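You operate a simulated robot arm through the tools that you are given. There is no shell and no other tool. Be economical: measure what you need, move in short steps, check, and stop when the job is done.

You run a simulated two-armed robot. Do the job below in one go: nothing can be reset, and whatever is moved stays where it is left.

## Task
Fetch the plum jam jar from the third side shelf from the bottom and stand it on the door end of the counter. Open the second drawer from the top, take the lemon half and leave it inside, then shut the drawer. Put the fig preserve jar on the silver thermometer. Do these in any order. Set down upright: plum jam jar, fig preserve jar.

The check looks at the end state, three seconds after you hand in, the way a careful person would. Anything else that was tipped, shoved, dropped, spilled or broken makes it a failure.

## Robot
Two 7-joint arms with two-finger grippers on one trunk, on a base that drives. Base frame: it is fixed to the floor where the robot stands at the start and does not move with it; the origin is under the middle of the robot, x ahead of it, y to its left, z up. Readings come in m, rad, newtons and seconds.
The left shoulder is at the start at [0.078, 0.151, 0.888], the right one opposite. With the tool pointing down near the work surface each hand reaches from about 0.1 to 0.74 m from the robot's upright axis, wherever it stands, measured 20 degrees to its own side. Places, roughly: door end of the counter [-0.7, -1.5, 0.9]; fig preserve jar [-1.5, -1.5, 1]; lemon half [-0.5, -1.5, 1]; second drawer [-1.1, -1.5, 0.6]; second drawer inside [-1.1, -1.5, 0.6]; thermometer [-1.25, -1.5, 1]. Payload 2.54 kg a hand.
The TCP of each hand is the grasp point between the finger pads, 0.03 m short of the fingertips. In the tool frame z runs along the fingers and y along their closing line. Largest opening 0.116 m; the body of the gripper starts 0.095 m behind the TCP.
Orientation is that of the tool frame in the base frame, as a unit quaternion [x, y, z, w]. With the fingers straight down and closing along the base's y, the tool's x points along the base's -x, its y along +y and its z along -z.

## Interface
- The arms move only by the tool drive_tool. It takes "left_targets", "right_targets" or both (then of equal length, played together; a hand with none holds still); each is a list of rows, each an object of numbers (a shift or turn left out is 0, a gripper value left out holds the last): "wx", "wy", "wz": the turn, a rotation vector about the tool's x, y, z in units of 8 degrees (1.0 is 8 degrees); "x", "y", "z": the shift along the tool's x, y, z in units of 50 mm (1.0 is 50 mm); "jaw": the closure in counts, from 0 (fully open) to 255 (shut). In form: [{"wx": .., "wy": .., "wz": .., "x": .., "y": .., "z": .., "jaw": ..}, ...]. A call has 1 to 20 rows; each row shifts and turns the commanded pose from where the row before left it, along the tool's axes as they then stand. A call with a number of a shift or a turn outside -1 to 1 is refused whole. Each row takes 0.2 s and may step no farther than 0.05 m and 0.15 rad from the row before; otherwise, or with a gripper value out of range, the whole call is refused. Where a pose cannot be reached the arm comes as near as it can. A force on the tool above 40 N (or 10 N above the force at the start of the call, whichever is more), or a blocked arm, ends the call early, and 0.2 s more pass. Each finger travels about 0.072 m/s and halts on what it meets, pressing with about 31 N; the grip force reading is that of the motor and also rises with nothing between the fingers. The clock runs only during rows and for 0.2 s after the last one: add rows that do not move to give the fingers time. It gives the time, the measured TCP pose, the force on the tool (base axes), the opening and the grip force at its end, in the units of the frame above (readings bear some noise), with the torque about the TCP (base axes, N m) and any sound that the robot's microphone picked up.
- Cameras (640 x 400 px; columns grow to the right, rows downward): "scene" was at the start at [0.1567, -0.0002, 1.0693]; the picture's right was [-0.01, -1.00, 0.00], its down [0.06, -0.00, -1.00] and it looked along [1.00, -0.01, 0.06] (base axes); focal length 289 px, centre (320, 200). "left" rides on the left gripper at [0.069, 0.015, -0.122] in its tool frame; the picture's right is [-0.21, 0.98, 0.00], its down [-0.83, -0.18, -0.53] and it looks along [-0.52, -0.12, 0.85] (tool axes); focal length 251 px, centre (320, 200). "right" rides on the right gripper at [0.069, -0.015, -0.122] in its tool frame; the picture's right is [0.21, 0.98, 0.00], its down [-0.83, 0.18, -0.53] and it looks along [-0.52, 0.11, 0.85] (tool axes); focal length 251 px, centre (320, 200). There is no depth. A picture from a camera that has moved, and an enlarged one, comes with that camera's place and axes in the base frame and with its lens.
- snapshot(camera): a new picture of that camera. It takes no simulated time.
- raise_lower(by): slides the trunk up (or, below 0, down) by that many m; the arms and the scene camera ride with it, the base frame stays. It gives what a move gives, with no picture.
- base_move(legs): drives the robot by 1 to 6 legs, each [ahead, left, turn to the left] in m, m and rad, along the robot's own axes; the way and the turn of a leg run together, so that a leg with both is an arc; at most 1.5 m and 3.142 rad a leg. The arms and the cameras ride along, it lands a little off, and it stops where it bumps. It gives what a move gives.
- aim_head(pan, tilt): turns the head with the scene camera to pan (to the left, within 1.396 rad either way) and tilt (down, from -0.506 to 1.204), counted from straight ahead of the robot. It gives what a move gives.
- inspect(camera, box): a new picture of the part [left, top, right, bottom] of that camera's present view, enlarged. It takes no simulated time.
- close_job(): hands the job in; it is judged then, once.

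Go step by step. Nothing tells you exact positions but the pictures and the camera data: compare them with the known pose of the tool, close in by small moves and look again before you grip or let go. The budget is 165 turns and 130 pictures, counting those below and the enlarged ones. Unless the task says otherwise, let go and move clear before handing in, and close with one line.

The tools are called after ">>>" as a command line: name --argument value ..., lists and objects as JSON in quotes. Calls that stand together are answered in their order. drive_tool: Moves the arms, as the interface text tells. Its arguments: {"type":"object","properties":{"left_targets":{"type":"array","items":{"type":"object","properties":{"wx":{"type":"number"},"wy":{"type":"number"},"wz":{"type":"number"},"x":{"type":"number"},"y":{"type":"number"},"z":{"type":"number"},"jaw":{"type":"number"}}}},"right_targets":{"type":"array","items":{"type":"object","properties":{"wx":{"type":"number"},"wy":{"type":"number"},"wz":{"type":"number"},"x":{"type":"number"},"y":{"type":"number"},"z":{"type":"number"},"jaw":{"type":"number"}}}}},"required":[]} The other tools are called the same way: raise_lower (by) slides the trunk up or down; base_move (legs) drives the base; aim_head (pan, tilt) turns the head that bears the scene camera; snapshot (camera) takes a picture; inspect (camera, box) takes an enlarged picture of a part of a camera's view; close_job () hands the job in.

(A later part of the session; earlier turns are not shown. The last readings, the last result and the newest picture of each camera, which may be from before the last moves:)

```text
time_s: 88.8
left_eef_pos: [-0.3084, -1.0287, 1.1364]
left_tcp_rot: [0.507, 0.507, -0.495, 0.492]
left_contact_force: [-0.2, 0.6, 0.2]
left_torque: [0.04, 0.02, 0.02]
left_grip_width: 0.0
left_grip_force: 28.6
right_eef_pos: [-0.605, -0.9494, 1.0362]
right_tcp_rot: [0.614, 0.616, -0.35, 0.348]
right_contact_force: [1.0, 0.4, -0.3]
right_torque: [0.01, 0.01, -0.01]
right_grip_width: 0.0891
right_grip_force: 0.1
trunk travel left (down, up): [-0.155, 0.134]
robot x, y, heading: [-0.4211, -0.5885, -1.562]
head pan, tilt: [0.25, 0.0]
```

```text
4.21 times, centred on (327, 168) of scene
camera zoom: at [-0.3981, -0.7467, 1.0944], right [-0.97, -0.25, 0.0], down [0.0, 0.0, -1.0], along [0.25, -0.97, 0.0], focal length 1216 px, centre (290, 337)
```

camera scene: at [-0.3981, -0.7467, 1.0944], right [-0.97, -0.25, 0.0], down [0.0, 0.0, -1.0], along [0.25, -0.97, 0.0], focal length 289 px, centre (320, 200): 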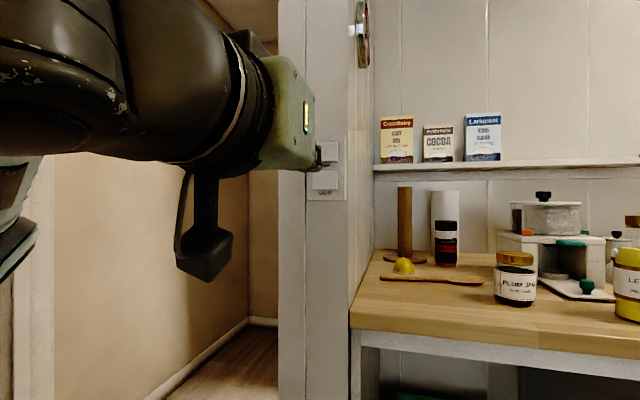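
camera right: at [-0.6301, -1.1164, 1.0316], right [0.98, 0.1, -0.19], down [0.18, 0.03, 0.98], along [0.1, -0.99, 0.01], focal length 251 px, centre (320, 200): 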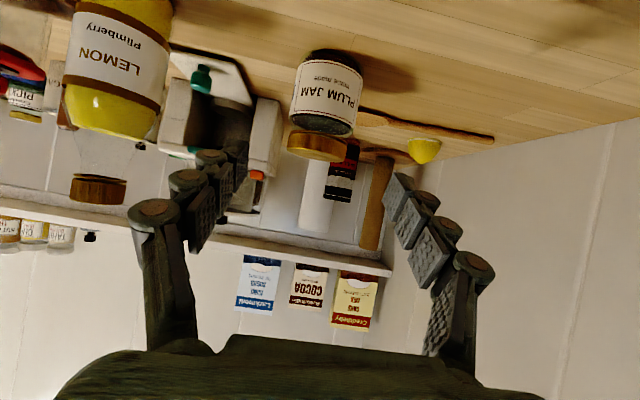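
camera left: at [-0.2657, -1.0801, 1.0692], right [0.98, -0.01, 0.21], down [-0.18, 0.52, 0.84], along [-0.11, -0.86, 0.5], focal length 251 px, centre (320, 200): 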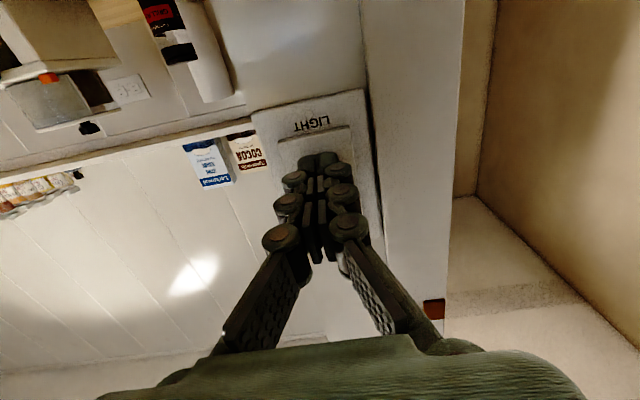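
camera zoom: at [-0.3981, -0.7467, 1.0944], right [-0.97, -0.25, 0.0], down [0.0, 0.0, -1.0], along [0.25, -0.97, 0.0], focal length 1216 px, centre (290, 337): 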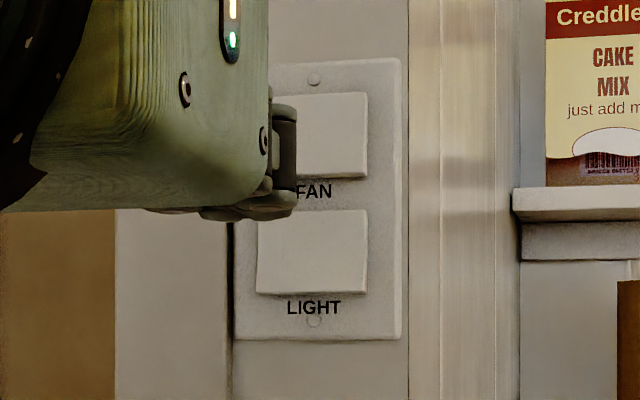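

The light is off again and LIGHT matches FAN. To keep clear of that jamb I'll take the lemon with the right hand from around x≈-0.45, with the left hand stowed low and short.

>>> drive_tool --left_targets '[{"wy": 1, "jaw": 0}, {"wy": 1}, {"wy": 1}, {"wy": 1}, {"wy": 1}, {"wy": 1}, {"wy": 1}, {"wy": 1}, {"wy": 1}, {"wy": 1}, {"wy": 1}, {"x": 1}, {"x": 1}, {"x": 0.6, "y": 0.7}, {"y": 1}, {"y": 1}, {}]'

>>> aim_head --pan 0.5 --tilt 0.5

>>> snapshot --camera "scene"

```text
time_s: 92.4
left_eef_pos: [-0.2011, -0.9203, 1.0999]
left_tcp_rot: [0.707, 0.707, -0.006, 0.002]
left_contact_force: [0.4, -0.2, 0.2]
left_torque: [0.02, 0.03, 0.02]
left_grip_width: 0.1157
left_grip_force: 0.1
left hand out of reach, approached as far as the arm can: row 15, 16
right_eef_pos: [-0.6039, -0.9484, 1.0369]
right_tcp_rot: [0.615, 0.616, -0.35, 0.347]
right_contact_force: [-0.2, 0.5, -0.2]
right_torque: [-0.03, 0.03, -0.03]
right_grip_width: 0.0887
right_grip_force: 0.1
trunk travel left (down, up): [-0.155, 0.134]
robot x, y, heading: [-0.4199, -0.592, -1.564]
head pan, tilt: [0.25, 0.0]
```

```text
time_s: 93.3
left_eef_pos: [-0.2019, -0.9184, 1.1012]
left_tcp_rot: [0.707, 0.707, -0.006, 0.001]
left_contact_force: [0.4, 0.5, -0.3]
left_torque: [0.0, -0.03, -0.01]
left_grip_width: 0.1161
left_grip_force: 0.1
right_eef_pos: [-0.6037, -0.948, 1.0357]
right_tcp_rot: [0.614, 0.616, -0.35, 0.348]
right_contact_force: [-0.8, 1.2, 0.5]
right_torque: [0.0, -0.01, -0.01]
right_grip_width: 0.0885
right_grip_force: 0.1
trunk travel left (down, up): [-0.155, 0.134]
robot x, y, heading: [-0.4245, -0.5919, -1.564]
head pan, tilt: [0.499, 0.499]
```

```text
69 pictures are left
camera scene: at [-0.3769, -0.7393, 1.0483], right [-0.88, -0.48, 0.0], down [-0.23, 0.42, -0.88], along [0.42, -0.77, -0.48], focal length 289 px, centre (320, 200)
```

scene: 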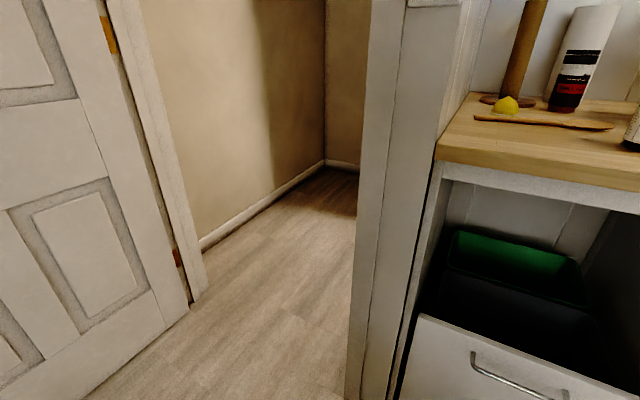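

The left hand will stay clear of the jamb. I'll move forward about 0.24 m with a slight step right.

>>> drive_tool --left_targets '[{"x": 0.6}, {}]'

>>> base_move --legs '[[0.0, -0.04, 0], [0.24, 0, 0]]'

>>> aim_head --pan 0.0 --tilt 0.4

>>> snapshot --camera "scene"

```text
time_s: 93.9
left_eef_pos: [-0.2082, -0.8939, 1.0913]
left_tcp_rot: [0.708, 0.707, -0.005, 0.002]
left_contact_force: [-0.9, 0.0, 0.7]
left_torque: [-0.02, -0.01, -0.03]
left_grip_width: 0.1161
left_grip_force: 0.0
left hand out of reach, approached as far as the arm can: row 1
right_eef_pos: [-0.6033, -0.948, 1.0361]
right_tcp_rot: [0.614, 0.616, -0.349, 0.348]
right_contact_force: [-0.1, 0.1, 0.1]
right_torque: [-0.04, 0.0, -0.03]
right_grip_width: 0.0886
right_grip_force: 0.0
trunk travel left (down, up): [-0.155, 0.134]
robot x, y, heading: [-0.4214, -0.5954, -1.561]
head pan, tilt: [0.499, 0.499]
```

```text
time_s: 96.4
left_eef_pos: [-0.2487, -1.1385, 1.0908]
left_tcp_rot: [0.708, 0.706, -0.004, 0.003]
left_contact_force: [-0.4, 0.4, 0.0]
left_torque: [0.04, -0.03, 0.0]
left_grip_width: 0.1158
left_grip_force: 0.0
right_eef_pos: [-0.6442, -1.1907, 1.0371]
right_tcp_rot: [0.615, 0.615, -0.35, 0.348]
right_contact_force: [-0.6, 0.7, -0.3]
right_torque: [-0.01, -0.01, 0.01]
right_grip_width: 0.0889
right_grip_force: 0.1
trunk travel left (down, up): [-0.155, 0.134]
robot x, y, heading: [-0.458, -0.8327, -1.566]
head pan, tilt: [0.499, 0.499]
```

```text
time_s: 97.3
left_eef_pos: [-0.2483, -1.1381, 1.0919]
left_tcp_rot: [0.708, 0.706, -0.005, 0.003]
left_contact_force: [-0.8, -0.4, 0.2]
left_torque: [-0.01, 0.04, -0.02]
left_grip_width: 0.116
left_grip_force: 0.1
right_eef_pos: [-0.6455, -1.191, 1.0374]
right_tcp_rot: [0.615, 0.615, -0.351, 0.347]
right_contact_force: [-0.1, 0.2, 0.2]
right_torque: [0.03, 0.06, 0.0]
right_grip_width: 0.0887
right_grip_force: 0.1
trunk travel left (down, up): [-0.155, 0.134]
robot x, y, heading: [-0.4614, -0.8357, -1.566]
head pan, tilt: [0.0, 0.4]
```

```text
68 pictures are left
camera scene: at [-0.4604, -0.9949, 1.0574], right [-1.0, 0.0, 0.0], down [0.0, 0.39, -0.92], along [0.0, -0.92, -0.39], focal length 289 px, centre (320, 200)
```

scene: 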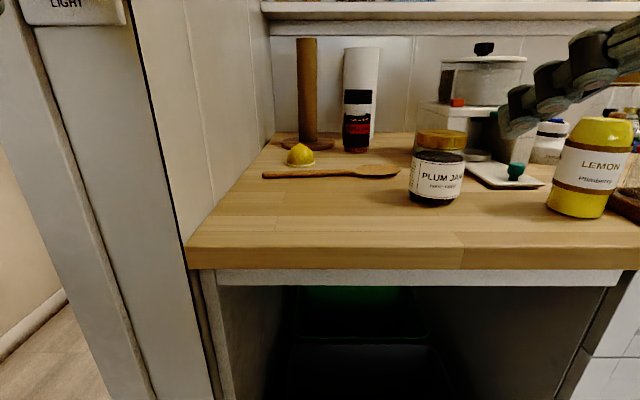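

Lemon confirmed at (-0.421, -1.543). I'll lift the right hand and bring it over and just short of the lemon, passing above the plum jar.

>>> drive_tool --right_targets '[{"wy": 0.62, "z": -0.3, "x": -0.4}, {"wy": 0.63, "z": -0.3, "x": -0.4}, {"z": 0.493, "x": -0.48, "y": 0.498}, {"z": 0.493, "x": -0.48, "y": 0.498}, {"z": 0.493, "x": -0.48, "y": 0.498}, {"z": 0.493, "x": -0.48, "y": 0.498}, {"z": 0.493, "x": -0.48, "y": 0.498}, {"z": 0.493, "x": -0.48, "y": 0.498}, {"z": 0.493, "x": -0.48, "y": 0.498}, {"z": 0.493, "x": -0.48, "y": 0.498}, {"z": 0.493, "x": -0.48, "y": 0.498}, {}]'

>>> snapshot --camera "right"

>>> snapshot --camera "scene"

```text
time_s: 99.9
left_eef_pos: [-0.2487, -1.1375, 1.0909]
left_tcp_rot: [0.708, 0.706, -0.005, 0.002]
left_contact_force: [-0.1, 0.6, 0.9]
left_torque: [0.02, -0.02, -0.02]
left_grip_width: 0.1158
left_grip_force: 0.1
right_eef_pos: [-0.4192, -1.4976, 1.1035]
right_tcp_rot: [0.643, 0.643, -0.296, 0.293]
right_contact_force: [-0.4, 1.0, -0.6]
right_torque: [-0.03, 0.01, 0.0]
right_grip_width: 0.0885
right_grip_force: 0.1
trunk travel left (down, up): [-0.155, 0.134]
robot x, y, heading: [-0.4612, -0.8352, -1.563]
head pan, tilt: [0.0, 0.4]
```

```text
67 pictures are left
camera right: at [-0.435, -1.3595, 1.1333], right [0.98, 0.14, -0.17], down [0.18, -0.14, 0.97], along [0.11, -0.98, -0.16], focal length 251 px, centre (320, 200)
```

right: 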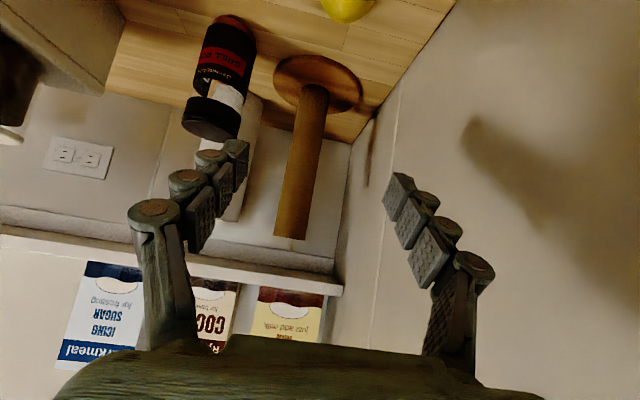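

```text
66 pictures are left
camera scene: at [-0.4605, -0.9948, 1.0574], right [-1.0, 0.0, 0.0], down [0.0, 0.39, -0.92], along [0.0, -0.92, -0.39], focal length 289 px, centre (320, 200)
```

scene: 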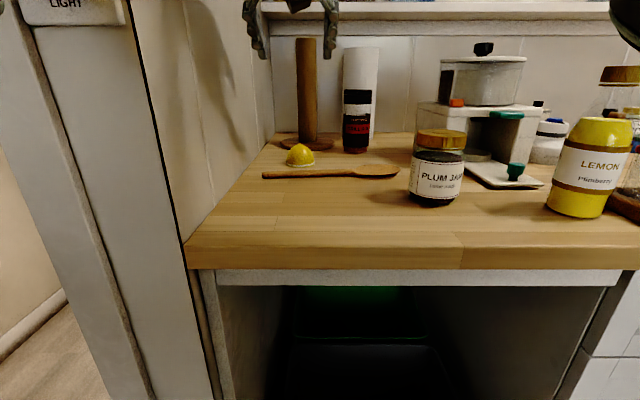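

The hand is above the lemon. I'll descend most of the way and look.

>>> drive_tool --right_targets '[{"z": 0.665, "x": 0.513}, {"z": 0.665, "x": 0.513}, {"z": 0.665, "x": 0.513}, {}]'

>>> snapshot --camera "right"

>>> inspect --camera "scene" --box '[220, 80, 400, 200]'

```text
time_s: 100.9
left_eef_pos: [-0.2474, -1.1376, 1.0924]
left_tcp_rot: [0.708, 0.706, -0.005, 0.001]
left_contact_force: [-0.7, -1.0, 0.1]
left_torque: [0.01, 0.01, 0.0]
left_grip_width: 0.1159
left_grip_force: 0.0
right_eef_pos: [-0.4222, -1.5238, 0.9801]
right_tcp_rot: [0.643, 0.643, -0.295, 0.293]
right_contact_force: [-0.2, 0.0, 0.1]
right_torque: [-0.04, -0.01, -0.04]
right_grip_width: 0.089
right_grip_force: 0.1
trunk travel left (down, up): [-0.155, 0.134]
robot x, y, heading: [-0.461, -0.8363, -1.566]
head pan, tilt: [0.0, 0.4]
```

```text
65 pictures are left
camera right: at [-0.4365, -1.3852, 1.0086], right [0.98, 0.14, -0.16], down [0.18, -0.14, 0.97], along [0.11, -0.98, -0.16], focal length 251 px, centre (320, 200)
```

right: 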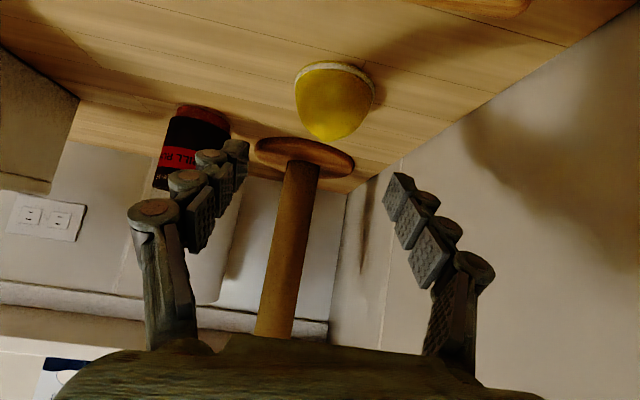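

```text
3.33 times, centred on (310, 140) of scene
camera zoom: at [-0.4604, -0.9949, 1.0574], right [-1.0, 0.0, 0.0], down [0.0, 0.39, -0.92], along [0.0, -0.92, -0.39], focal length 963 px, centre (353, 400)
```

zoom: 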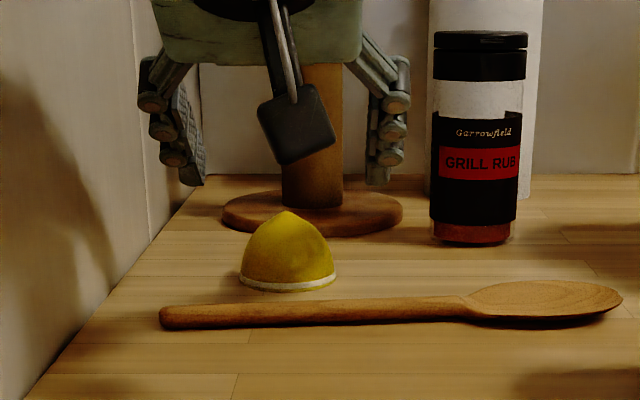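

Lateral alignment is good and the depth agrees at y≈-1.54. I'll descend the last 5 cm and close.

>>> drive_tool --right_targets '[{"z": 0.22, "x": 0.265}, {"z": 0.22, "x": 0.265}, {"z": 0.22, "x": 0.265}, {}, {"jaw": 255}, {}, {}, {}]'

>>> snapshot --camera "right"

```text
time_s: 102.7
left_eef_pos: [-0.2486, -1.1386, 1.0923]
left_tcp_rot: [0.708, 0.706, -0.005, 0.003]
left_contact_force: [1.6, 0.5, 0.2]
left_torque: [-0.04, -0.02, 0.01]
left_grip_width: 0.1159
left_grip_force: 0.1
right_eef_pos: [-0.4196, -1.5215, 0.9287]
right_tcp_rot: [0.644, 0.642, -0.295, 0.293]
right_contact_force: [-0.1, 0.3, -0.2]
right_torque: [0.02, 0.04, 0.01]
right_grip_width: 0.0478
right_grip_force: 31.6
trunk travel left (down, up): [-0.155, 0.134]
robot x, y, heading: [-0.4622, -0.8341, -1.564]
head pan, tilt: [0.0, 0.4]
```

```text
63 pictures are left
camera right: at [-0.4347, -1.3843, 0.9565], right [0.98, 0.14, -0.17], down [0.18, -0.14, 0.97], along [0.11, -0.98, -0.16], focal length 251 px, centre (320, 200)
```

right: 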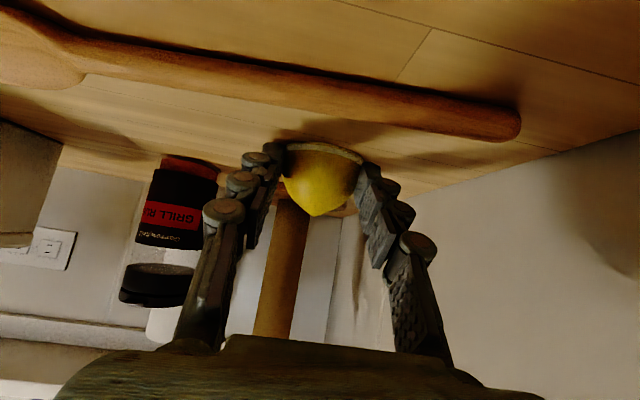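

The lemon is gripped at 48 mm. I'll lift, then return along the path I came.

>>> drive_tool --right_targets '[{"z": -0.26, "x": -0.31}, {"z": -0.51, "x": -0.61}, {"z": -0.51, "x": -0.61}, {"z": -0.3, "x": -0.36}, {"z": -0.493, "x": 0.48, "y": -0.498}, {"z": -0.493, "x": 0.48, "y": -0.498}, {"z": -0.493, "x": 0.48, "y": -0.498}, {"z": -0.493, "x": 0.48, "y": -0.498}, {"z": -0.493, "x": 0.48, "y": -0.498}, {"z": -0.493, "x": 0.48, "y": -0.498}, {"z": -0.493, "x": 0.48, "y": -0.498}, {"z": -0.493, "x": 0.48, "y": -0.498}, {}]'

>>> snapshot --camera "right"

>>> snapshot --camera "scene"

```text
time_s: 105.5
left_eef_pos: [-0.2488, -1.1388, 1.0924]
left_tcp_rot: [0.708, 0.706, -0.005, 0.002]
left_contact_force: [0.8, -0.7, 0.3]
left_torque: [-0.03, -0.02, 0.0]
left_grip_width: 0.1159
left_grip_force: 0.1
right_eef_pos: [-0.62, -1.2481, 1.0363]
right_tcp_rot: [0.644, 0.643, -0.296, 0.292]
right_contact_force: [0.2, -0.2, -0.9]
right_torque: [-0.01, 0.0, 0.01]
right_grip_width: 0.0475
right_grip_force: 31.2
trunk travel left (down, up): [-0.155, 0.134]
robot x, y, heading: [-0.4611, -0.8353, -1.569]
head pan, tilt: [0.0, 0.4]
```

```text
62 pictures are left
camera right: at [-0.6347, -1.1091, 1.0638], right [0.98, 0.14, -0.17], down [0.18, -0.14, 0.97], along [0.11, -0.98, -0.16], focal length 251 px, centre (320, 200)
```

right: 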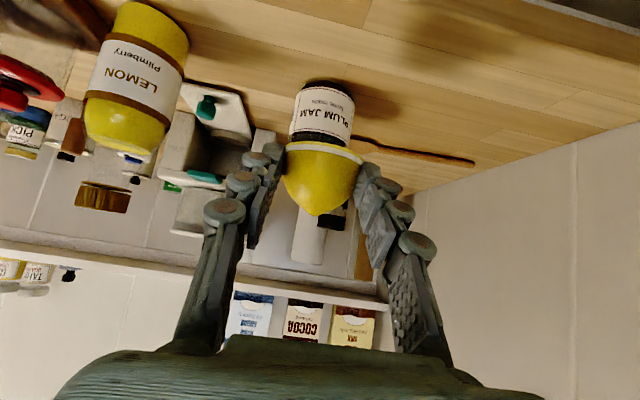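

```text
61 pictures are left
camera scene: at [-0.4604, -0.9949, 1.0574], right [-1.0, 0.0, 0.0], down [0.0, 0.39, -0.92], along [0.0, -0.92, -0.39], focal length 289 px, centre (320, 200)
```

scene: 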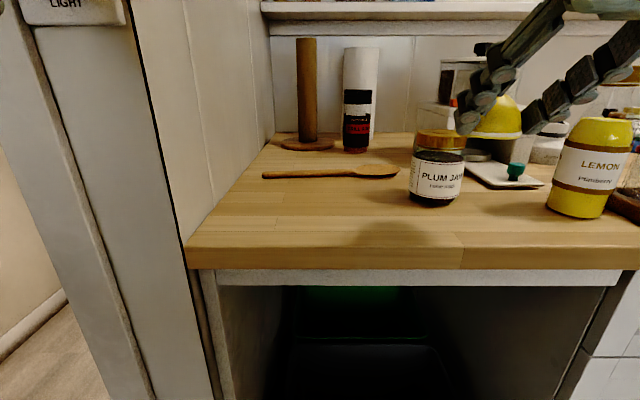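

The lemon is held and everything else stands. I'll back off 0.3 m and strafe toward the drawers, checking the right side on the way.

>>> base_move --legs '[[-0.3, 0, 0], [0, -0.5, 0]]'

>>> aim_head --pan -0.5 --tilt 0.5

>>> snapshot --camera "scene"

```text
time_s: 112.4
left_eef_pos: [-0.7407, -0.8375, 1.0905]
left_tcp_rot: [0.708, 0.706, -0.005, 0.003]
left_contact_force: [0.3, 0.5, -0.6]
left_torque: [-0.04, -0.01, 0.01]
left_grip_width: 0.1163
left_grip_force: 0.2
right_eef_pos: [-1.1117, -0.949, 1.0352]
right_tcp_rot: [0.643, 0.644, -0.294, 0.293]
right_contact_force: [-0.2, 0.7, -0.4]
right_torque: [-0.02, -0.02, 0.04]
right_grip_width: 0.0466
right_grip_force: 31.0
trunk travel left (down, up): [-0.155, 0.134]
robot x, y, heading: [-0.9512, -0.5352, -1.565]
head pan, tilt: [0.0, 0.4]
```

```text
time_s: 113.3
left_eef_pos: [-0.7406, -0.8376, 1.0929]
left_tcp_rot: [0.708, 0.706, -0.005, 0.002]
left_contact_force: [0.7, -0.2, -0.1]
left_torque: [-0.01, -0.02, 0.01]
left_grip_width: 0.116
left_grip_force: 0.0
right_eef_pos: [-1.1115, -0.948, 1.036]
right_tcp_rot: [0.642, 0.644, -0.295, 0.293]
right_contact_force: [-0.4, 0.4, -0.5]
right_torque: [0.05, 0.0, 0.01]
right_grip_width: 0.0466
right_grip_force: 31.2
trunk travel left (down, up): [-0.155, 0.134]
robot x, y, heading: [-0.9566, -0.5369, -1.566]
head pan, tilt: [-0.499, 0.499]
```

```text
60 pictures are left
camera scene: at [-0.996, -0.6826, 1.0483], right [-0.88, 0.48, 0.0], down [0.23, 0.42, -0.88], along [-0.42, -0.77, -0.48], focal length 289 px, centre (320, 200)
```

scene: 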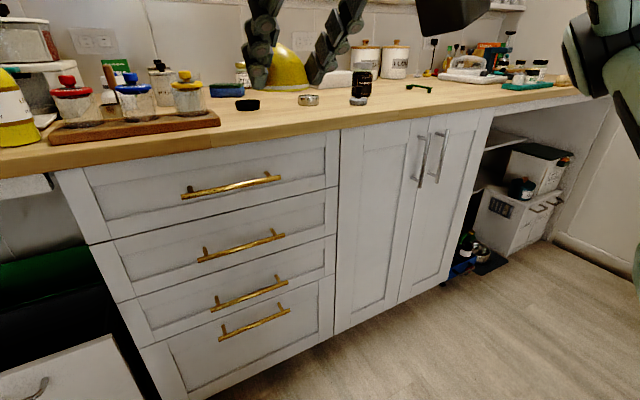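

The second drawer's handle reads at about (-1.09, -1.22, 0.655). I'll strafe so it sits left of my centre, lower the trunk, and turn the left hand level with its fingers opening vertically.

>>> base_move --legs '[[0, -0.28, 0]]'

>>> raise_lower --by -0.1

>>> drive_tool --left_targets '[{"x": -1}, {"x": -1}, {"wy": -1}, {"wy": -1}, {"wy": -1}, {"wy": -1}, {"wy": -1}, {"wy": -1}, {"wy": -1}, {"wy": -1}, {"wy": -1}, {"wy": -1}, {}]'

>>> drive_tool --left_targets '[{"wz": 1}, {"wz": 1}, {"wz": 1}, {"wz": 1}, {"wz": 1}, {"wz": 1}, {"wz": 1}, {"wz": 1}, {"wz": 1}, {"wz": 1}, {"wz": 1}, {"wz": 0.25}, {}]'

>>> snapshot --camera "left"

```text
time_s: 116.6
left_eef_pos: [-1.0172, -0.8382, 1.0928]
left_tcp_rot: [0.708, 0.706, -0.005, 0.002]
left_contact_force: [0.2, -0.3, 0.8]
left_torque: [-0.02, -0.01, 0.0]
left_grip_width: 0.1162
left_grip_force: 0.1
right_eef_pos: [-1.3881, -0.948, 1.036]
right_tcp_rot: [0.642, 0.644, -0.295, 0.294]
right_contact_force: [0.3, -0.6, -0.1]
right_torque: [0.01, 0.03, 0.02]
right_grip_width: 0.0465
right_grip_force: 30.9
trunk travel left (down, up): [-0.155, 0.134]
robot x, y, heading: [-1.2316, -0.5355, -1.563]
head pan, tilt: [-0.499, 0.499]
```

```text
time_s: 117.9
left_eef_pos: [-1.0176, -0.8382, 0.992]
left_tcp_rot: [0.707, 0.707, -0.005, 0.003]
left_contact_force: [0.0, 0.6, -0.4]
left_torque: [-0.05, 0.03, 0.02]
left_grip_width: 0.1159
left_grip_force: 0.1
right_eef_pos: [-1.387, -0.9473, 0.9345]
right_tcp_rot: [0.643, 0.644, -0.295, 0.293]
right_contact_force: [-0.3, -0.7, -0.6]
right_torque: [0.03, -0.02, -0.01]
right_grip_width: 0.0461
right_grip_force: 31.2
trunk travel left (down, up): [-0.055, 0.234]
robot x, y, heading: [-1.2289, -0.536, -1.561]
head pan, tilt: [-0.499, 0.499]
```

```text
time_s: 120.7
left_eef_pos: [-1.0175, -0.9453, 1.0121]
left_tcp_rot: [0.539, 0.539, -0.459, 0.456]
left_contact_force: [0.3, -0.4, 0.7]
left_torque: [0.02, 0.01, 0.01]
left_grip_width: 0.1159
left_grip_force: 0.0
left hand out of reach, approached as far as the arm can: row 12
right_eef_pos: [-1.3881, -0.949, 0.9354]
right_tcp_rot: [0.643, 0.644, -0.295, 0.292]
right_contact_force: [0.0, -0.4, -1.2]
right_torque: [0.02, -0.03, -0.01]
right_grip_width: 0.046
right_grip_force: 31.2
trunk travel left (down, up): [-0.055, 0.234]
robot x, y, heading: [-1.2315, -0.5401, -1.565]
head pan, tilt: [-0.499, 0.499]
```

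```text
time_s: 123.5
left_eef_pos: [-1.0159, -0.9461, 1.0105]
left_tcp_rot: [0.763, 0.0, -0.001, 0.646]
left_contact_force: [-0.1, 0.0, 0.4]
left_torque: [-0.03, 0.01, -0.01]
left_grip_width: 0.1161
left_grip_force: 0.0
right_eef_pos: [-1.3878, -0.9487, 0.9354]
right_tcp_rot: [0.643, 0.644, -0.295, 0.293]
right_contact_force: [0.1, -0.3, 0.4]
right_torque: [0.02, 0.0, 0.01]
right_grip_width: 0.0459
right_grip_force: 30.3
trunk travel left (down, up): [-0.055, 0.234]
robot x, y, heading: [-1.2298, -0.535, -1.569]
head pan, tilt: [-0.499, 0.499]
```

```text
59 pictures are left
camera left: at [-0.9469, -0.8281, 1.0471], right [-0.21, -0.16, 0.96], down [-0.82, 0.56, -0.09], along [-0.52, -0.81, -0.25], focal length 251 px, centre (320, 200)
```

left: 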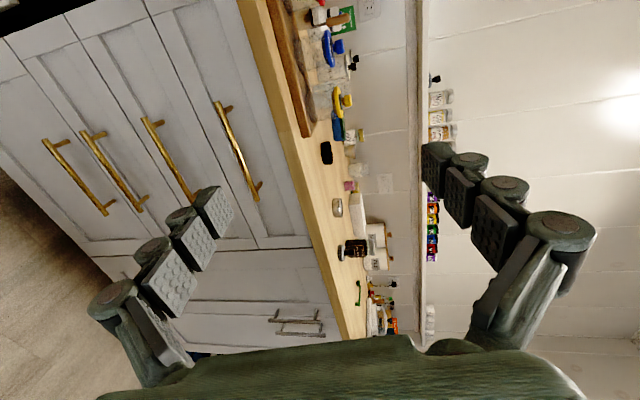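

The left hand points at the drawers with vertical opening. Second handle from this camera: about (-1.08, -1.22, 0.657), consistent. I'll move to 10 cm before it.

>>> drive_tool --left_targets '[{"y": -0.717, "z": 0.469, "x": -0.156, "jaw": 100}, {"y": -0.717, "z": 0.469, "x": -0.156}, {"y": -0.717, "z": 0.469, "x": -0.156}, {"y": -0.717, "z": 0.469, "x": -0.156}, {"y": -0.717, "z": 0.469, "x": -0.156}, {"y": -0.717, "z": 0.469, "x": -0.156}, {"y": -0.717, "z": 0.469, "x": -0.156}, {"y": -0.717, "z": 0.469, "x": -0.156}, {"y": -0.717, "z": 0.469, "x": -0.156}, {}, {}]'

>>> snapshot --camera "left"

>>> aim_head --pan 0.2 --tilt 0.8

>>> snapshot --camera "scene"

```text
time_s: 125.9
left_eef_pos: [-1.0927, -1.146, 0.7107]
left_tcp_rot: [0.763, 0.001, -0.002, 0.647]
left_contact_force: [-0.1, 0.7, 0.5]
left_torque: [-0.03, 0.01, -0.04]
left_grip_width: 0.0705
left_grip_force: 0.0
left hand out of reach, approached as far as the arm can: row 1, 2, 3, 4
right_eef_pos: [-1.3874, -0.9506, 0.9361]
right_tcp_rot: [0.643, 0.643, -0.295, 0.293]
right_contact_force: [0.0, 0.9, -0.5]
right_torque: [0.06, -0.02, 0.0]
right_grip_width: 0.0453
right_grip_force: 31.1
trunk travel left (down, up): [-0.055, 0.234]
robot x, y, heading: [-1.2282, -0.5361, -1.568]
head pan, tilt: [-0.499, 0.499]
```

```text
58 pictures are left
camera left: at [-1.0238, -1.0273, 0.7468], right [-0.21, -0.16, 0.96], down [-0.82, 0.56, -0.09], along [-0.52, -0.81, -0.25], focal length 251 px, centre (320, 200)
```

left: 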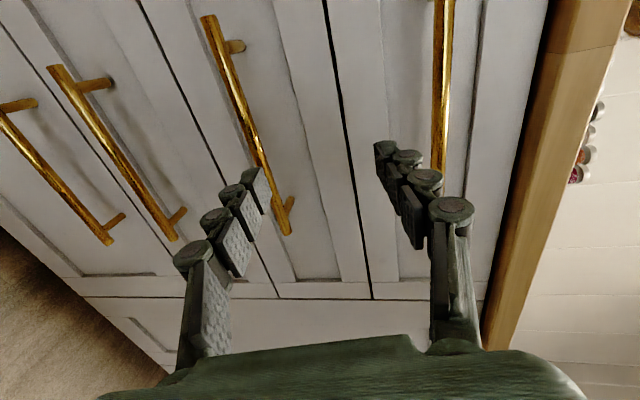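

```text
time_s: 127.0
left_eef_pos: [-1.0937, -1.1464, 0.7122]
left_tcp_rot: [0.763, 0.0, -0.002, 0.647]
left_contact_force: [-0.6, -0.4, 0.4]
left_torque: [0.02, 0.0, 0.0]
left_grip_width: 0.0702
left_grip_force: 0.1
right_eef_pos: [-1.3879, -0.949, 0.9362]
right_tcp_rot: [0.643, 0.643, -0.295, 0.292]
right_contact_force: [0.6, 0.2, -1.6]
right_torque: [0.03, 0.01, 0.0]
right_grip_width: 0.0452
right_grip_force: 30.9
trunk travel left (down, up): [-0.055, 0.234]
robot x, y, heading: [-1.2244, -0.5378, -1.572]
head pan, tilt: [0.201, 0.799]
```

```text
57 pictures are left
camera scene: at [-1.2129, -0.6825, 0.9223], right [-0.98, -0.2, 0.0], down [-0.14, 0.7, -0.7], along [0.14, -0.68, -0.72], focal length 289 px, centre (320, 200)
```

scene: 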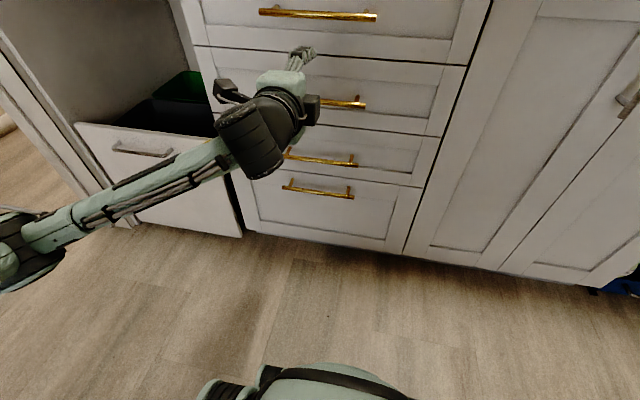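

Combining the two wrist views, the bar is nearer (−1.09, −1.245, 0.628). I'll lower in front of it and look again.

>>> drive_tool --left_targets '[{"y": -0.68, "z": 0.5}, {"y": -0.68, "z": 0.5}, {}]'

>>> snapshot --camera "left"

```text
time_s: 127.8
left_eef_pos: [-1.0941, -1.1868, 0.6347]
left_tcp_rot: [0.763, 0.0, -0.003, 0.647]
left_contact_force: [0.7, -0.2, -0.1]
left_torque: [0.01, 0.0, 0.01]
left_grip_width: 0.0704
left_grip_force: 0.0
right_eef_pos: [-1.3883, -0.9492, 0.9342]
right_tcp_rot: [0.643, 0.644, -0.295, 0.292]
right_contact_force: [-1.0, -0.7, -0.8]
right_torque: [0.04, 0.02, 0.01]
right_grip_width: 0.0457
right_grip_force: 31.6
trunk travel left (down, up): [-0.055, 0.234]
robot x, y, heading: [-1.2303, -0.5374, -1.566]
head pan, tilt: [0.201, 0.799]
```

```text
56 pictures are left
camera left: at [-1.0244, -1.0683, 0.6713], right [-0.21, -0.16, 0.96], down [-0.82, 0.56, -0.09], along [-0.52, -0.81, -0.25], focal length 251 px, centre (320, 200)
```

left: 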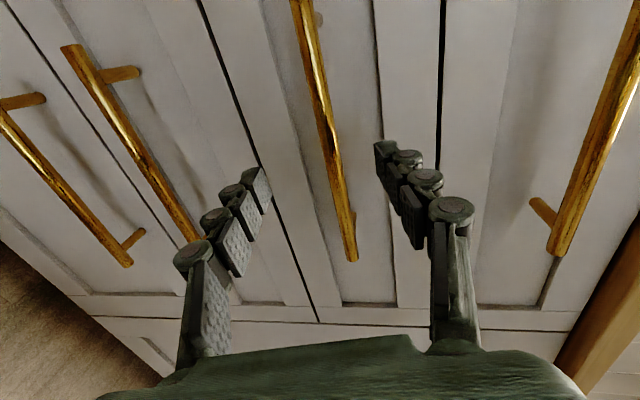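

The bar passes between the fingers. I'll nudge up a little, advance and close on it.

>>> drive_tool --left_targets '[{"y": 0.15, "z": 0.3}, {"z": 0.3}, {"z": 0.2}, {}]'

>>> snapshot --camera "left"

```text
time_s: 128.8
left_eef_pos: [-1.0961, -1.2258, 0.6355]
left_tcp_rot: [0.763, 0.0, -0.003, 0.647]
left_contact_force: [0.5, 0.2, -0.4]
left_torque: [0.03, -0.03, -0.04]
left_grip_width: 0.0708
left_grip_force: 0.0
right_eef_pos: [-1.3869, -0.9494, 0.936]
right_tcp_rot: [0.643, 0.644, -0.295, 0.293]
right_contact_force: [-0.7, 0.3, -0.7]
right_torque: [0.01, -0.01, -0.03]
right_grip_width: 0.0453
right_grip_force: 31.0
trunk travel left (down, up): [-0.055, 0.234]
robot x, y, heading: [-1.2308, -0.5386, -1.568]
head pan, tilt: [0.201, 0.799]
```

```text
55 pictures are left
camera left: at [-1.0256, -1.1076, 0.6714], right [-0.21, -0.16, 0.96], down [-0.82, 0.56, -0.09], along [-0.52, -0.81, -0.25], focal length 251 px, centre (320, 200)
```

left: 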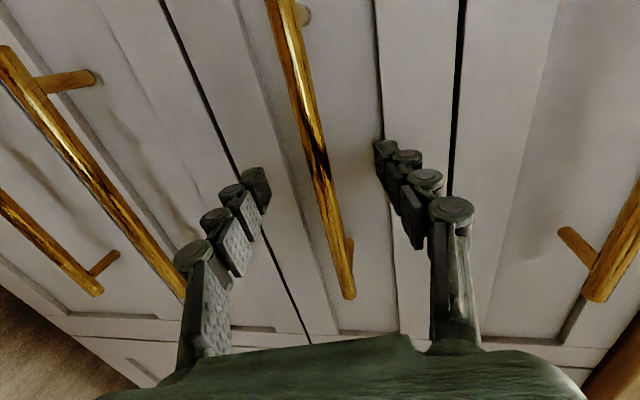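

The bar lies right on the tool line. I'll close the fingers.

>>> drive_tool --left_targets '[{"jaw": 255}, {}, {}, {}, {}]'

>>> snapshot --camera "left"

```text
time_s: 130.0
left_eef_pos: [-1.0949, -1.2262, 0.6373]
left_tcp_rot: [0.762, 0.0, -0.002, 0.648]
left_contact_force: [0.6, -4.2, 10.4]
left_torque: [-0.06, -0.17, -0.26]
left_grip_width: 0.0104
left_grip_force: 38.0
right_eef_pos: [-1.3884, -0.948, 0.9357]
right_tcp_rot: [0.643, 0.643, -0.295, 0.293]
right_contact_force: [0.3, 0.0, -0.1]
right_torque: [0.04, 0.01, 0.02]
right_grip_width: 0.0455
right_grip_force: 30.8
trunk travel left (down, up): [-0.055, 0.234]
robot x, y, heading: [-1.2273, -0.5373, -1.566]
head pan, tilt: [0.201, 0.799]
```

```text
54 pictures are left
camera left: at [-1.0255, -1.1072, 0.6731], right [-0.21, -0.16, 0.96], down [-0.82, 0.56, -0.09], along [-0.52, -0.82, -0.25], focal length 251 px, centre (320, 200)
```

left: 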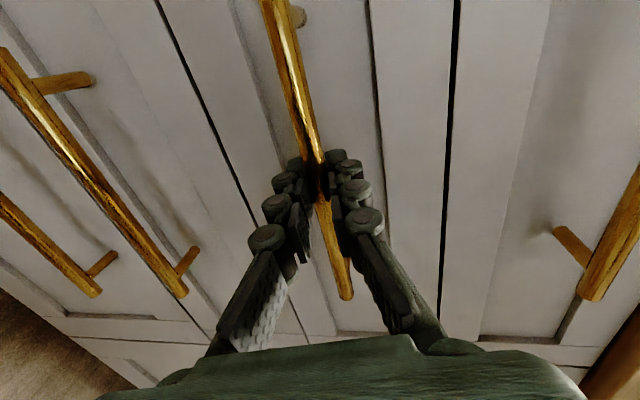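

Gripped at 10 mm, on the second drawer's bar. I'll pull straight back 24 cm.

>>> drive_tool --left_targets '[{"z": -0.4, "y": -0.066}, {"z": -0.6, "y": -0.1}, {"z": -0.79, "y": -0.132}, {"z": -0.79, "y": -0.132}, {"z": -0.79, "y": -0.132}, {"z": -0.79, "y": -0.132}, {"z": -0.6, "y": -0.1}, {}]'

>>> snapshot --camera "scene"

```text
time_s: 131.4
left_eef_pos: [-1.0952, -1.0285, 0.6367]
left_tcp_rot: [0.752, 0.003, -0.001, 0.659]
left_contact_force: [0.5, -1.6, 8.1]
left_torque: [0.0, -0.17, -0.64]
left_grip_width: 0.0104
left_grip_force: 37.6
left hand out of reach, approached as far as the arm can: row 6, 7
right_eef_pos: [-1.388, -0.9499, 0.9362]
right_tcp_rot: [0.642, 0.644, -0.295, 0.293]
right_contact_force: [-0.6, 0.4, -0.3]
right_torque: [0.03, -0.02, -0.02]
right_grip_width: 0.0453
right_grip_force: 31.0
trunk travel left (down, up): [-0.055, 0.234]
robot x, y, heading: [-1.2286, -0.5356, -1.564]
head pan, tilt: [0.201, 0.799]
stopped in row 7 (left hand): the force on the tool passed its limit at 46 N (the readings are from after the stop); the commanded pose is now the measured one
```

```text
53 pictures are left
camera scene: at [-1.2128, -0.6823, 0.922], right [-0.98, -0.2, 0.0], down [-0.15, 0.7, -0.7], along [0.14, -0.68, -0.72], focal length 289 px, centre (320, 200)
```

scene: 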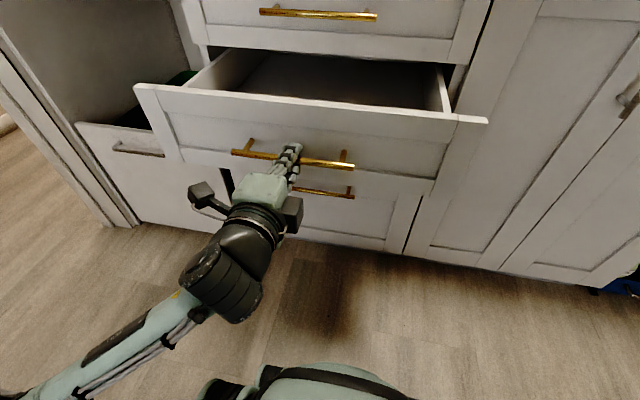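

The drawer is open about 20 cm and empty. I'll keep hold of it with the left hand and bring the lemon over it with the right hand at a steeper pitch.

>>> drive_tool --right_targets '[{"wy": 1}, {"wy": 1}, {"wy": 1.0}, {"z": 0.527, "x": -0.53, "y": 0.49}, {"z": 0.527, "x": -0.53, "y": 0.49}, {"z": 0.527, "x": -0.53, "y": 0.49}, {"z": 0.527, "x": -0.53, "y": 0.49}, {"z": 0.527, "x": -0.53, "y": 0.49}, {"z": 0.527, "x": -0.53, "y": 0.49}, {}]'

>>> snapshot --camera "right"

>>> snapshot --camera "scene"

```text
time_s: 133.6
left_eef_pos: [-1.0952, -1.027, 0.6378]
left_tcp_rot: [0.753, 0.003, -0.001, 0.658]
left_contact_force: [1.5, -1.4, 24.1]
left_torque: [-0.14, -0.19, -0.23]
left_grip_width: 0.0102
left_grip_force: 37.5
right_eef_pos: [-1.241, -1.1619, 0.8606]
right_tcp_rot: [0.689, 0.691, -0.156, 0.153]
right_contact_force: [0.1, 0.1, -1.0]
right_torque: [0.0, 0.0, 0.01]
right_grip_width: 0.0451
right_grip_force: 31.2
trunk travel left (down, up): [-0.055, 0.234]
robot x, y, heading: [-1.2321, -0.5318, -1.568]
head pan, tilt: [0.201, 0.799]
```

```text
52 pictures are left
camera right: at [-1.256, -1.0461, 0.9413], right [0.98, 0.19, -0.09], down [0.18, -0.52, 0.83], along [0.11, -0.83, -0.54], focal length 251 px, centre (320, 200)
```

right: 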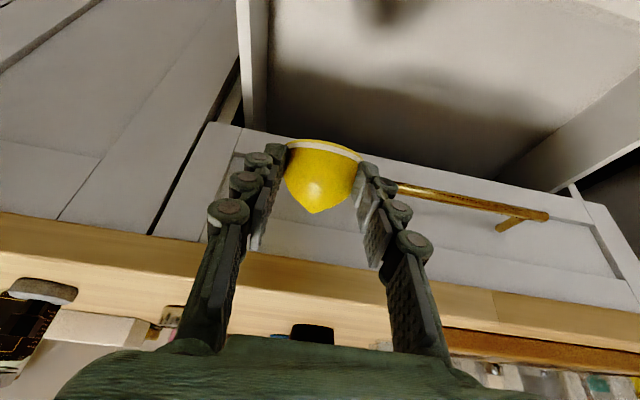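

```text
51 pictures are left
camera scene: at [-1.213, -0.6812, 0.9226], right [-0.98, -0.2, 0.0], down [-0.15, 0.7, -0.7], along [0.14, -0.68, -0.72], focal length 289 px, centre (320, 200)
```

scene: 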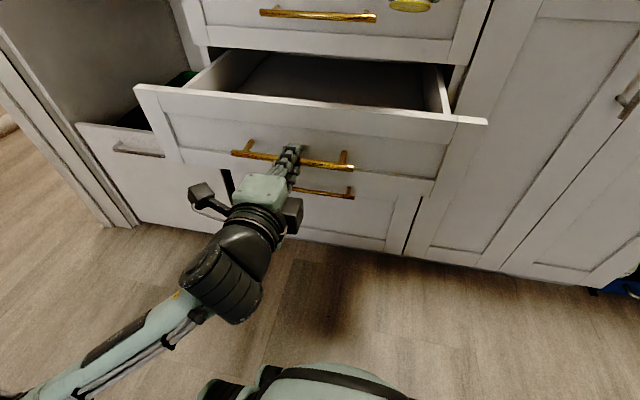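

The lemon is above the drawer. I'll shift slightly left away from the drawer's side and go down, looking partway.

>>> drive_tool --right_targets '[{"y": 0.6}, {"z": 0.8, "x": 0.39}, {"z": 0.8, "x": 0.39}, {"z": 0.8, "x": 0.39}, {}]'

>>> snapshot --camera "right"

>>> snapshot --camera "scene"

```text
time_s: 134.8
left_eef_pos: [-1.0959, -1.0275, 0.6379]
left_tcp_rot: [0.753, 0.003, 0.0, 0.658]
left_contact_force: [0.3, 0.5, 24.4]
left_torque: [-0.13, -0.21, -0.05]
left_grip_width: 0.0102
left_grip_force: 37.7
right_eef_pos: [-1.2123, -1.1574, 0.726]
right_tcp_rot: [0.691, 0.689, -0.155, 0.154]
right_contact_force: [-0.3, -0.2, -0.6]
right_torque: [0.02, -0.02, 0.02]
right_grip_width: 0.0449
right_grip_force: 31.0
trunk travel left (down, up): [-0.055, 0.234]
robot x, y, heading: [-1.2319, -0.5344, -1.569]
head pan, tilt: [0.201, 0.799]
```

```text
50 pictures are left
camera right: at [-1.2271, -1.0426, 0.8066], right [0.98, 0.19, -0.09], down [0.18, -0.52, 0.83], along [0.11, -0.83, -0.54], focal length 251 px, centre (320, 200)
```

right: 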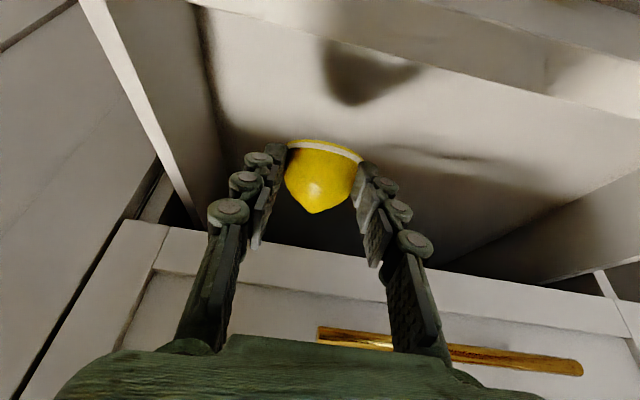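

```text
49 pictures are left
camera scene: at [-1.213, -0.6812, 0.9227], right [-0.98, -0.2, 0.0], down [-0.15, 0.7, -0.7], along [0.14, -0.68, -0.72], focal length 289 px, centre (320, 200)
```

scene: 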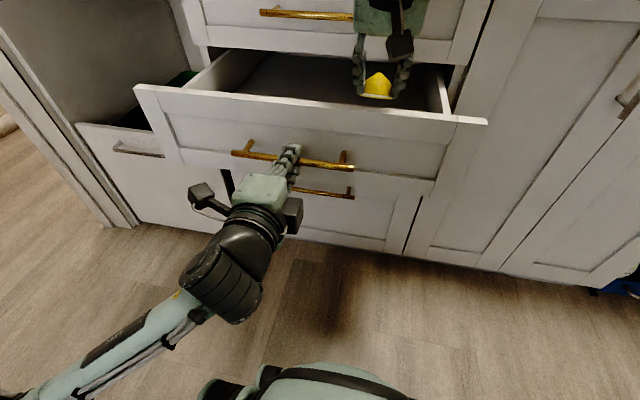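

Clear on all sides. I'll lower another 8 cm and release the lemon on the drawer floor.

>>> drive_tool --right_targets '[{"z": 0.7, "x": 0.34}, {"z": 0.5, "x": 0.24}, {"z": 0.25, "x": 0.12}, {}]'

>>> snapshot --camera "right"

```text
time_s: 135.8
left_eef_pos: [-1.0946, -1.027, 0.6372]
left_tcp_rot: [0.753, 0.003, 0.0, 0.658]
left_contact_force: [0.9, -3.0, 22.5]
left_torque: [-0.17, -0.14, -0.13]
left_grip_width: 0.0101
left_grip_force: 37.2
right_eef_pos: [-1.2115, -1.1569, 0.6483]
right_tcp_rot: [0.689, 0.69, -0.156, 0.155]
right_contact_force: [-0.6, 2.5, 5.9]
right_torque: [-0.17, -0.01, -0.01]
right_grip_width: 0.0448
right_grip_force: 30.4
trunk travel left (down, up): [-0.055, 0.234]
robot x, y, heading: [-1.228, -0.537, -1.566]
head pan, tilt: [0.201, 0.799]
```

```text
48 pictures are left
camera right: at [-1.2269, -1.0416, 0.7291], right [0.98, 0.19, -0.09], down [0.18, -0.52, 0.84], along [0.11, -0.83, -0.54], focal length 251 px, centre (320, 200)
```

right: 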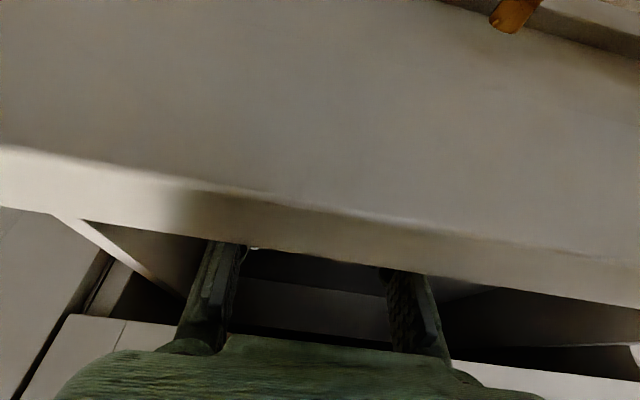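

Light contact under the lemon. I'll release and rise back out the same way.

>>> drive_tool --right_targets '[{"jaw": 90}, {}, {}, {}, {"z": -0.25, "x": -0.12}, {"z": -0.5, "x": -0.24}, {"z": -0.8, "x": -0.39}, {"z": -0.8, "x": -0.39}, {"z": -0.8, "x": -0.39}, {"z": -0.8, "x": -0.39}, {}]'

>>> snapshot --camera "right"

>>> snapshot --camera "scene"

```text
time_s: 138.2
left_eef_pos: [-1.0947, -1.0267, 0.6366]
left_tcp_rot: [0.753, 0.003, -0.001, 0.658]
left_contact_force: [0.9, 0.3, 23.1]
left_torque: [-0.11, -0.19, -0.02]
left_grip_width: 0.0101
left_grip_force: 37.5
right_eef_pos: [-1.2129, -1.1608, 0.8675]
right_tcp_rot: [0.69, 0.69, -0.156, 0.153]
right_contact_force: [0.9, -0.2, -0.1]
right_torque: [-0.03, 0.02, -0.02]
right_grip_width: 0.0751
right_grip_force: 0.1
trunk travel left (down, up): [-0.055, 0.234]
robot x, y, heading: [-1.2268, -0.5345, -1.569]
head pan, tilt: [0.201, 0.799]
```

```text
47 pictures are left
camera right: at [-1.2272, -1.045, 0.9491], right [0.98, 0.19, -0.09], down [0.18, -0.52, 0.83], along [0.11, -0.83, -0.54], focal length 251 px, centre (320, 200)
```

right: 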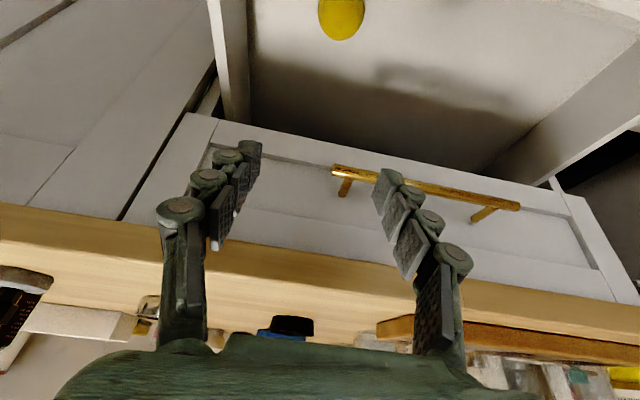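

```text
46 pictures are left
camera scene: at [-1.213, -0.6811, 0.9227], right [-0.98, -0.2, 0.0], down [-0.15, 0.7, -0.7], along [0.14, -0.68, -0.72], focal length 289 px, centre (320, 200)
```

scene: 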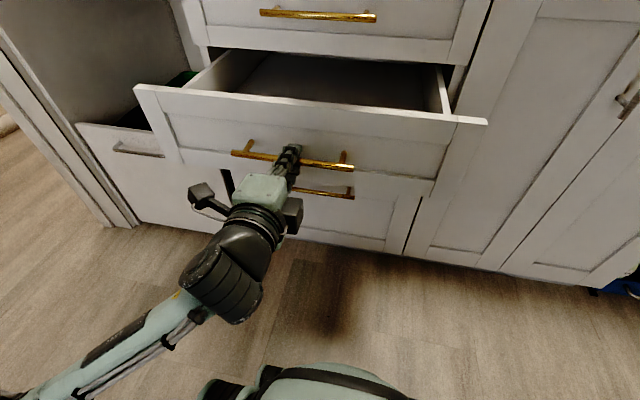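

The lemon lies inside the drawer. I'll draw the right hand back, then push the drawer shut with the left hand.

>>> drive_tool --right_targets '[{"z": -0.42, "x": 0.88}, {"z": -0.42, "x": 0.88}, {"z": -0.42, "x": 0.88}, {"y": -1}, {"y": -1}, {}]'

>>> drive_tool --left_targets '[{"y": 0.06}, {"z": 0.5, "y": 0.068}, {"z": 0.7, "y": 0.095}, {"z": 0.7, "y": 0.095}, {"z": 0.7, "y": 0.095}, {"z": 0.7, "y": 0.095}, {"z": 0.4, "y": 0.054}, {"z": 0.2, "y": 0.027}, {"z": 0.1, "y": 0.013}, {}]'

>>> snapshot --camera "scene"

```text
time_s: 139.6
left_eef_pos: [-1.0951, -1.0269, 0.6381]
left_tcp_rot: [0.753, 0.003, 0.001, 0.658]
left_contact_force: [0.4, -1.3, 24.1]
left_torque: [-0.12, -0.18, -0.03]
left_grip_width: 0.0098
left_grip_force: 37.4
right_eef_pos: [-1.3104, -1.0141, 0.8656]
right_tcp_rot: [0.69, 0.69, -0.156, 0.154]
right_contact_force: [-0.6, 0.9, -0.4]
right_torque: [0.02, 0.01, -0.02]
right_grip_width: 0.0751
right_grip_force: 0.1
trunk travel left (down, up): [-0.055, 0.234]
robot x, y, heading: [-1.2298, -0.5368, -1.564]
head pan, tilt: [0.201, 0.799]
```

```text
time_s: 141.8
left_eef_pos: [-1.095, -1.2284, 0.6376]
left_tcp_rot: [0.755, 0.001, -0.002, 0.656]
left_contact_force: [-18.5, -1.9, 3.1]
left_torque: [-0.1, -0.13, -0.27]
left_grip_width: 0.0097
left_grip_force: 36.8
right_eef_pos: [-1.3107, -1.0145, 0.8656]
right_tcp_rot: [0.69, 0.69, -0.156, 0.154]
right_contact_force: [0.2, 0.0, -0.1]
right_torque: [0.02, 0.01, 0.0]
right_grip_width: 0.0751
right_grip_force: 0.0
trunk travel left (down, up): [-0.055, 0.234]
robot x, y, heading: [-1.229, -0.5365, -1.568]
head pan, tilt: [0.201, 0.799]
```

```text
45 pictures are left
camera scene: at [-1.2135, -0.6822, 0.9223], right [-0.98, -0.2, 0.0], down [-0.14, 0.7, -0.7], along [0.14, -0.68, -0.72], focal length 289 px, centre (320, 200)
```

scene: 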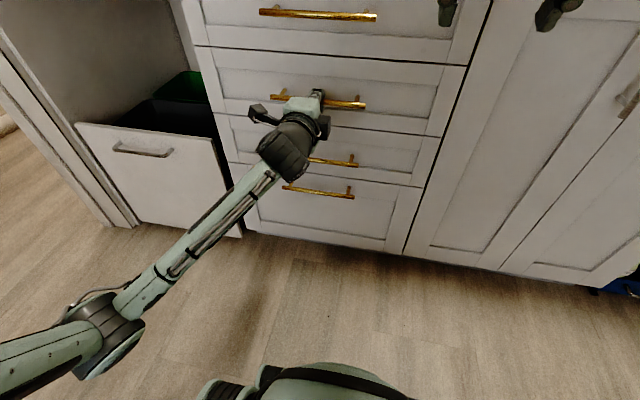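

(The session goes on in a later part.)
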